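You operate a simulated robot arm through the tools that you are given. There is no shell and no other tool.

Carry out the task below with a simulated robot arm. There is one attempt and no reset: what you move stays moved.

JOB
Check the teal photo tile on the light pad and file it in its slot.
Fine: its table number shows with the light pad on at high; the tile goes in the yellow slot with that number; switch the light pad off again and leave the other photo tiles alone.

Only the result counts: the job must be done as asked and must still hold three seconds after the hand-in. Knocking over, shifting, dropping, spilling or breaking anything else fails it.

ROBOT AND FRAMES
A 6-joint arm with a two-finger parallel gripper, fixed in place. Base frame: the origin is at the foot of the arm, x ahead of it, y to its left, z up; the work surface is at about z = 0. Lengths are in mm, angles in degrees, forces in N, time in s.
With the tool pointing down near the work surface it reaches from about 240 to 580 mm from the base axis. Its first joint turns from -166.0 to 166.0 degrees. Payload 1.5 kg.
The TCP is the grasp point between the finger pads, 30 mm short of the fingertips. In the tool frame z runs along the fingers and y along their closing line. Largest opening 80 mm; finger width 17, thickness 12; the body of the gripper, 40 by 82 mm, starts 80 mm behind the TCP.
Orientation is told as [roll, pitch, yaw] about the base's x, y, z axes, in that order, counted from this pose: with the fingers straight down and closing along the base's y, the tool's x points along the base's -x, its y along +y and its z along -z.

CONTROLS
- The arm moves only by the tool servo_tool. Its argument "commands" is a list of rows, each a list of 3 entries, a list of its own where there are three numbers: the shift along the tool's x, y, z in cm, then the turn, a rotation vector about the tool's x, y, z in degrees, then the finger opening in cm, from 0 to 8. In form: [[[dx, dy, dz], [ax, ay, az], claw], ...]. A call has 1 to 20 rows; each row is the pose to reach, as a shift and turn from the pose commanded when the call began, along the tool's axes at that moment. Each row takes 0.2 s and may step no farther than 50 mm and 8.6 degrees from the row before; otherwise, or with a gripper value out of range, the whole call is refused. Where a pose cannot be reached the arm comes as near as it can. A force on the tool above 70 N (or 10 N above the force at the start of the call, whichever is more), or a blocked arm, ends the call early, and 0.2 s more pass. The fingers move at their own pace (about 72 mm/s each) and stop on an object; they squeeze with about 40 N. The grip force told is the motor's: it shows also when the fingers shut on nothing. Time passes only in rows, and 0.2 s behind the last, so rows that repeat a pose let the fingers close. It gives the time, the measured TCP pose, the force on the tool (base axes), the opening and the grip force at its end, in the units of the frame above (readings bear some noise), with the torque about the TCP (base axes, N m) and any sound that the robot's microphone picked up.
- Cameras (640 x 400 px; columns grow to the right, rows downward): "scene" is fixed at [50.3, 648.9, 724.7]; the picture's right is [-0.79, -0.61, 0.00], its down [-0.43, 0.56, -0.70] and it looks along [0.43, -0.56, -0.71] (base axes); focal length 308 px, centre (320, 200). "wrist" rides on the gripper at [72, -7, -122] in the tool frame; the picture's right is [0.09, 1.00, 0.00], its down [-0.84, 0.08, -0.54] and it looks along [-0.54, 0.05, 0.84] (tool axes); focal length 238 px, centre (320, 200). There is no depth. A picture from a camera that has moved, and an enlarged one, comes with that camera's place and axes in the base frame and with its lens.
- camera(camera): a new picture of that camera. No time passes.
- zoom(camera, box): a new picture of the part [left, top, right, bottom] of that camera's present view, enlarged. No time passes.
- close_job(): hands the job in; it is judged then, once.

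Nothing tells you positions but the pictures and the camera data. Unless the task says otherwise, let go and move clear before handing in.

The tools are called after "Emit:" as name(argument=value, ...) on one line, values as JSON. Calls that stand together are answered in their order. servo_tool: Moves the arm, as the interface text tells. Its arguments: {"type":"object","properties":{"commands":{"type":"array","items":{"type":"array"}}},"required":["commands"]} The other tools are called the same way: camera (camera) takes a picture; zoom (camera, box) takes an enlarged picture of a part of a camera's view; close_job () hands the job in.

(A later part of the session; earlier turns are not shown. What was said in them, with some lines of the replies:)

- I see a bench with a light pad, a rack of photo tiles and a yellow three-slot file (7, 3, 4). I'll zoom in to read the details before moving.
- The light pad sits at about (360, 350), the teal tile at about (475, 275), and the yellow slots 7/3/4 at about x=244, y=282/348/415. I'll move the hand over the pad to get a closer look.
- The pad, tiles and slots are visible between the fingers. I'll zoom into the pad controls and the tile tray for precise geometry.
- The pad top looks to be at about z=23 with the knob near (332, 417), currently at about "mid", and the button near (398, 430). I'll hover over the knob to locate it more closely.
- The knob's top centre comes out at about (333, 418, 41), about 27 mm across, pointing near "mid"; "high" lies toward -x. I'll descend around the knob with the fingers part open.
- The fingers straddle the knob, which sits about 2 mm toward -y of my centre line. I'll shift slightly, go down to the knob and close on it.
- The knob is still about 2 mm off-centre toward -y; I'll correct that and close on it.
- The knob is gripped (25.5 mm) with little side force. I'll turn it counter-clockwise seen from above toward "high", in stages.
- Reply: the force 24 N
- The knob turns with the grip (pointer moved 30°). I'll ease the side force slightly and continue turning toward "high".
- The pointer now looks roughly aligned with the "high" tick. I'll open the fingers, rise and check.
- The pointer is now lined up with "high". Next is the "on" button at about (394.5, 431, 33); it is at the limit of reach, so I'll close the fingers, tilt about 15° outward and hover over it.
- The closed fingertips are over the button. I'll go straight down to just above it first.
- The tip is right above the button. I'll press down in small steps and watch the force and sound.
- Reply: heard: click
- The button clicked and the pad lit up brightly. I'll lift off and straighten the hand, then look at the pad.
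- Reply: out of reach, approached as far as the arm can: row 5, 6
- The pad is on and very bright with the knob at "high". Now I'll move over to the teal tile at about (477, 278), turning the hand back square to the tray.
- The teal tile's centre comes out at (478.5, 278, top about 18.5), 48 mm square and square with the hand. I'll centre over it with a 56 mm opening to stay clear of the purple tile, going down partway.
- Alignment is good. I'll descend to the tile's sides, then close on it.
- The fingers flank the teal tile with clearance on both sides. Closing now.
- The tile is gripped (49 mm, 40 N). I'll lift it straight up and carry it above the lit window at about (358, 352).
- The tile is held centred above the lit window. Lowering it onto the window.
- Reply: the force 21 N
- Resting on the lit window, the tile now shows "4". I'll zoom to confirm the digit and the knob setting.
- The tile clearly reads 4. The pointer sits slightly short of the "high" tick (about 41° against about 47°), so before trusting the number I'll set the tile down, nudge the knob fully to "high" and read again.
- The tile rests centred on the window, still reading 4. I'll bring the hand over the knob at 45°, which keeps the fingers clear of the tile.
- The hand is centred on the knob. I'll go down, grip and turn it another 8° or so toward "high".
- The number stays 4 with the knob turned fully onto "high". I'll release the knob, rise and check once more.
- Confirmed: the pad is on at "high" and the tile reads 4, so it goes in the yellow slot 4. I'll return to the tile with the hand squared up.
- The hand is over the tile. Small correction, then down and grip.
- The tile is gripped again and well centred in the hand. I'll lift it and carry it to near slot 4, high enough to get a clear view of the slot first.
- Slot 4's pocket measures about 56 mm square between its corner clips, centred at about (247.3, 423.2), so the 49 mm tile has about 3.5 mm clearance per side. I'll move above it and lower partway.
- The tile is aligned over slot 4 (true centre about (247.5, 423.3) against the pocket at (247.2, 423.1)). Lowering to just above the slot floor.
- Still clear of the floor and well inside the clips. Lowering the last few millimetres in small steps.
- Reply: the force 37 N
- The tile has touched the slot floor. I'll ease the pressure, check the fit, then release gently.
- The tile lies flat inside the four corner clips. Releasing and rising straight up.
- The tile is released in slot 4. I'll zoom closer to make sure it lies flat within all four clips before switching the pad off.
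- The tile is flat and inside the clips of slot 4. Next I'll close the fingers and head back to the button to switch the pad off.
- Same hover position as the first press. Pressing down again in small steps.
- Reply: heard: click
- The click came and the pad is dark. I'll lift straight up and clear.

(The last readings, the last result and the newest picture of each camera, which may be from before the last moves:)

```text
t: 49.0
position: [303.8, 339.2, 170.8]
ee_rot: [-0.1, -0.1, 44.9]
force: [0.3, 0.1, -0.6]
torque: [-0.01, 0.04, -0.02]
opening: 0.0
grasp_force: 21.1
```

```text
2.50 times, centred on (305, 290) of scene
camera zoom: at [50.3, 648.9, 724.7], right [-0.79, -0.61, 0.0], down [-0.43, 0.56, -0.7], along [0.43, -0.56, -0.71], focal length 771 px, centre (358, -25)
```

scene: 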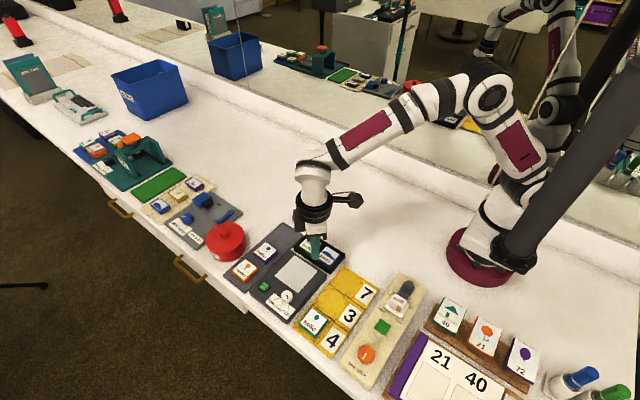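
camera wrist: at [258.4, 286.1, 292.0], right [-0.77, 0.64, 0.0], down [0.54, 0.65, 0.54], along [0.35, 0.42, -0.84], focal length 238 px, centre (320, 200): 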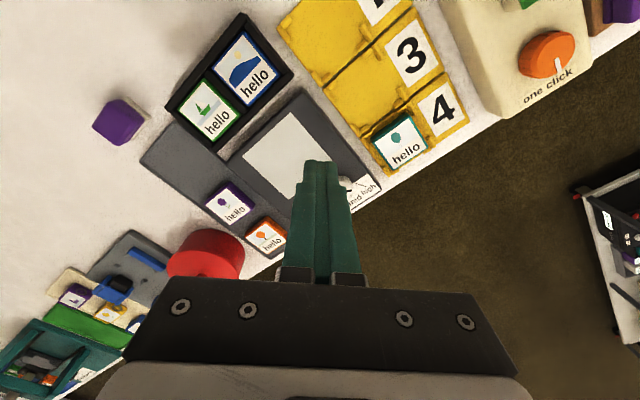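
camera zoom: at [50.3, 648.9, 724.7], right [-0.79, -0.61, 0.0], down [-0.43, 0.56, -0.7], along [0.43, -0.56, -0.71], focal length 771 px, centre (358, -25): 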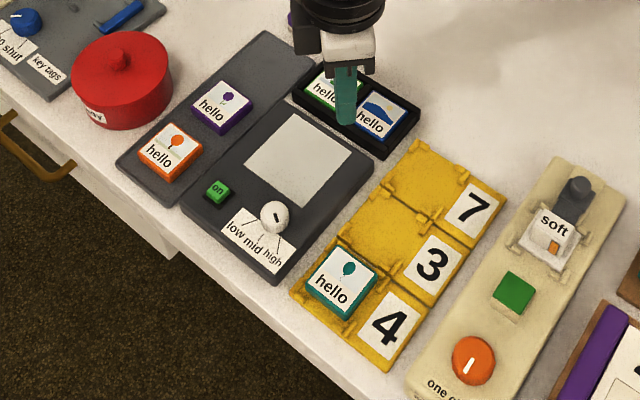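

The pad is off, the other tiles haven't moved and the teal tile sits in slot 4. One last close look at the slot before handing in.

Emit:
zoom(camera="scene", box=[290, 295, 360, 350])

Emit:
zoom(camera="wrist", box=[350, 80, 480, 190])

```text
7.27 times, centred on (325, 322) of scene
camera zoom: at [50.3, 648.9, 724.7], right [-0.79, -0.61, 0.0], down [-0.43, 0.56, -0.7], along [0.43, -0.56, -0.71], focal length 2242 px, centre (284, -691)
```

zoom: 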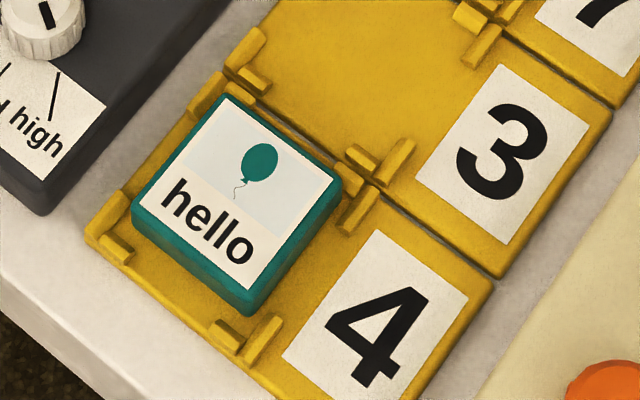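

```text
3.64 times, centred on (415, 135) of wrist
camera zoom: at [258.4, 286.1, 292.0], right [-0.77, 0.64, 0.0], down [0.54, 0.65, 0.54], along [0.35, 0.42, -0.84], focal length 867 px, centre (-26, 436)
```

zoom: 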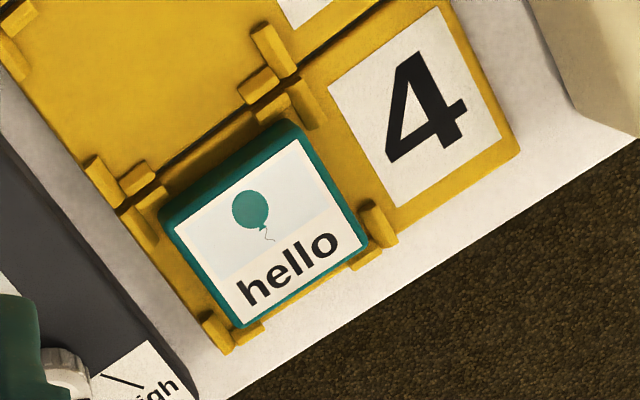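

The teal tile lies flat inside slot 4's clips, the pad is off, and the hand is clear of everything. Handing in.

Emit:
close_job()

```text
The job is handed in.
```

The teal tile is filed in yellow slot 4, and I've handed the job in.

- **Number:** with the light pad on at high, the tile read 4. I nudged the knob a little further onto the "high" mark and read it again, and it was still 4.
- **Tile:** it lies flat between the four corner clips of slot 4, a millimetre or so off centre towards slot 3.
- **Light pad:** it is switched off again, but I left the knob at high; it started near mid.
- **Other tiles:** I didn't touch any of them, and the last pictures show them where they were.
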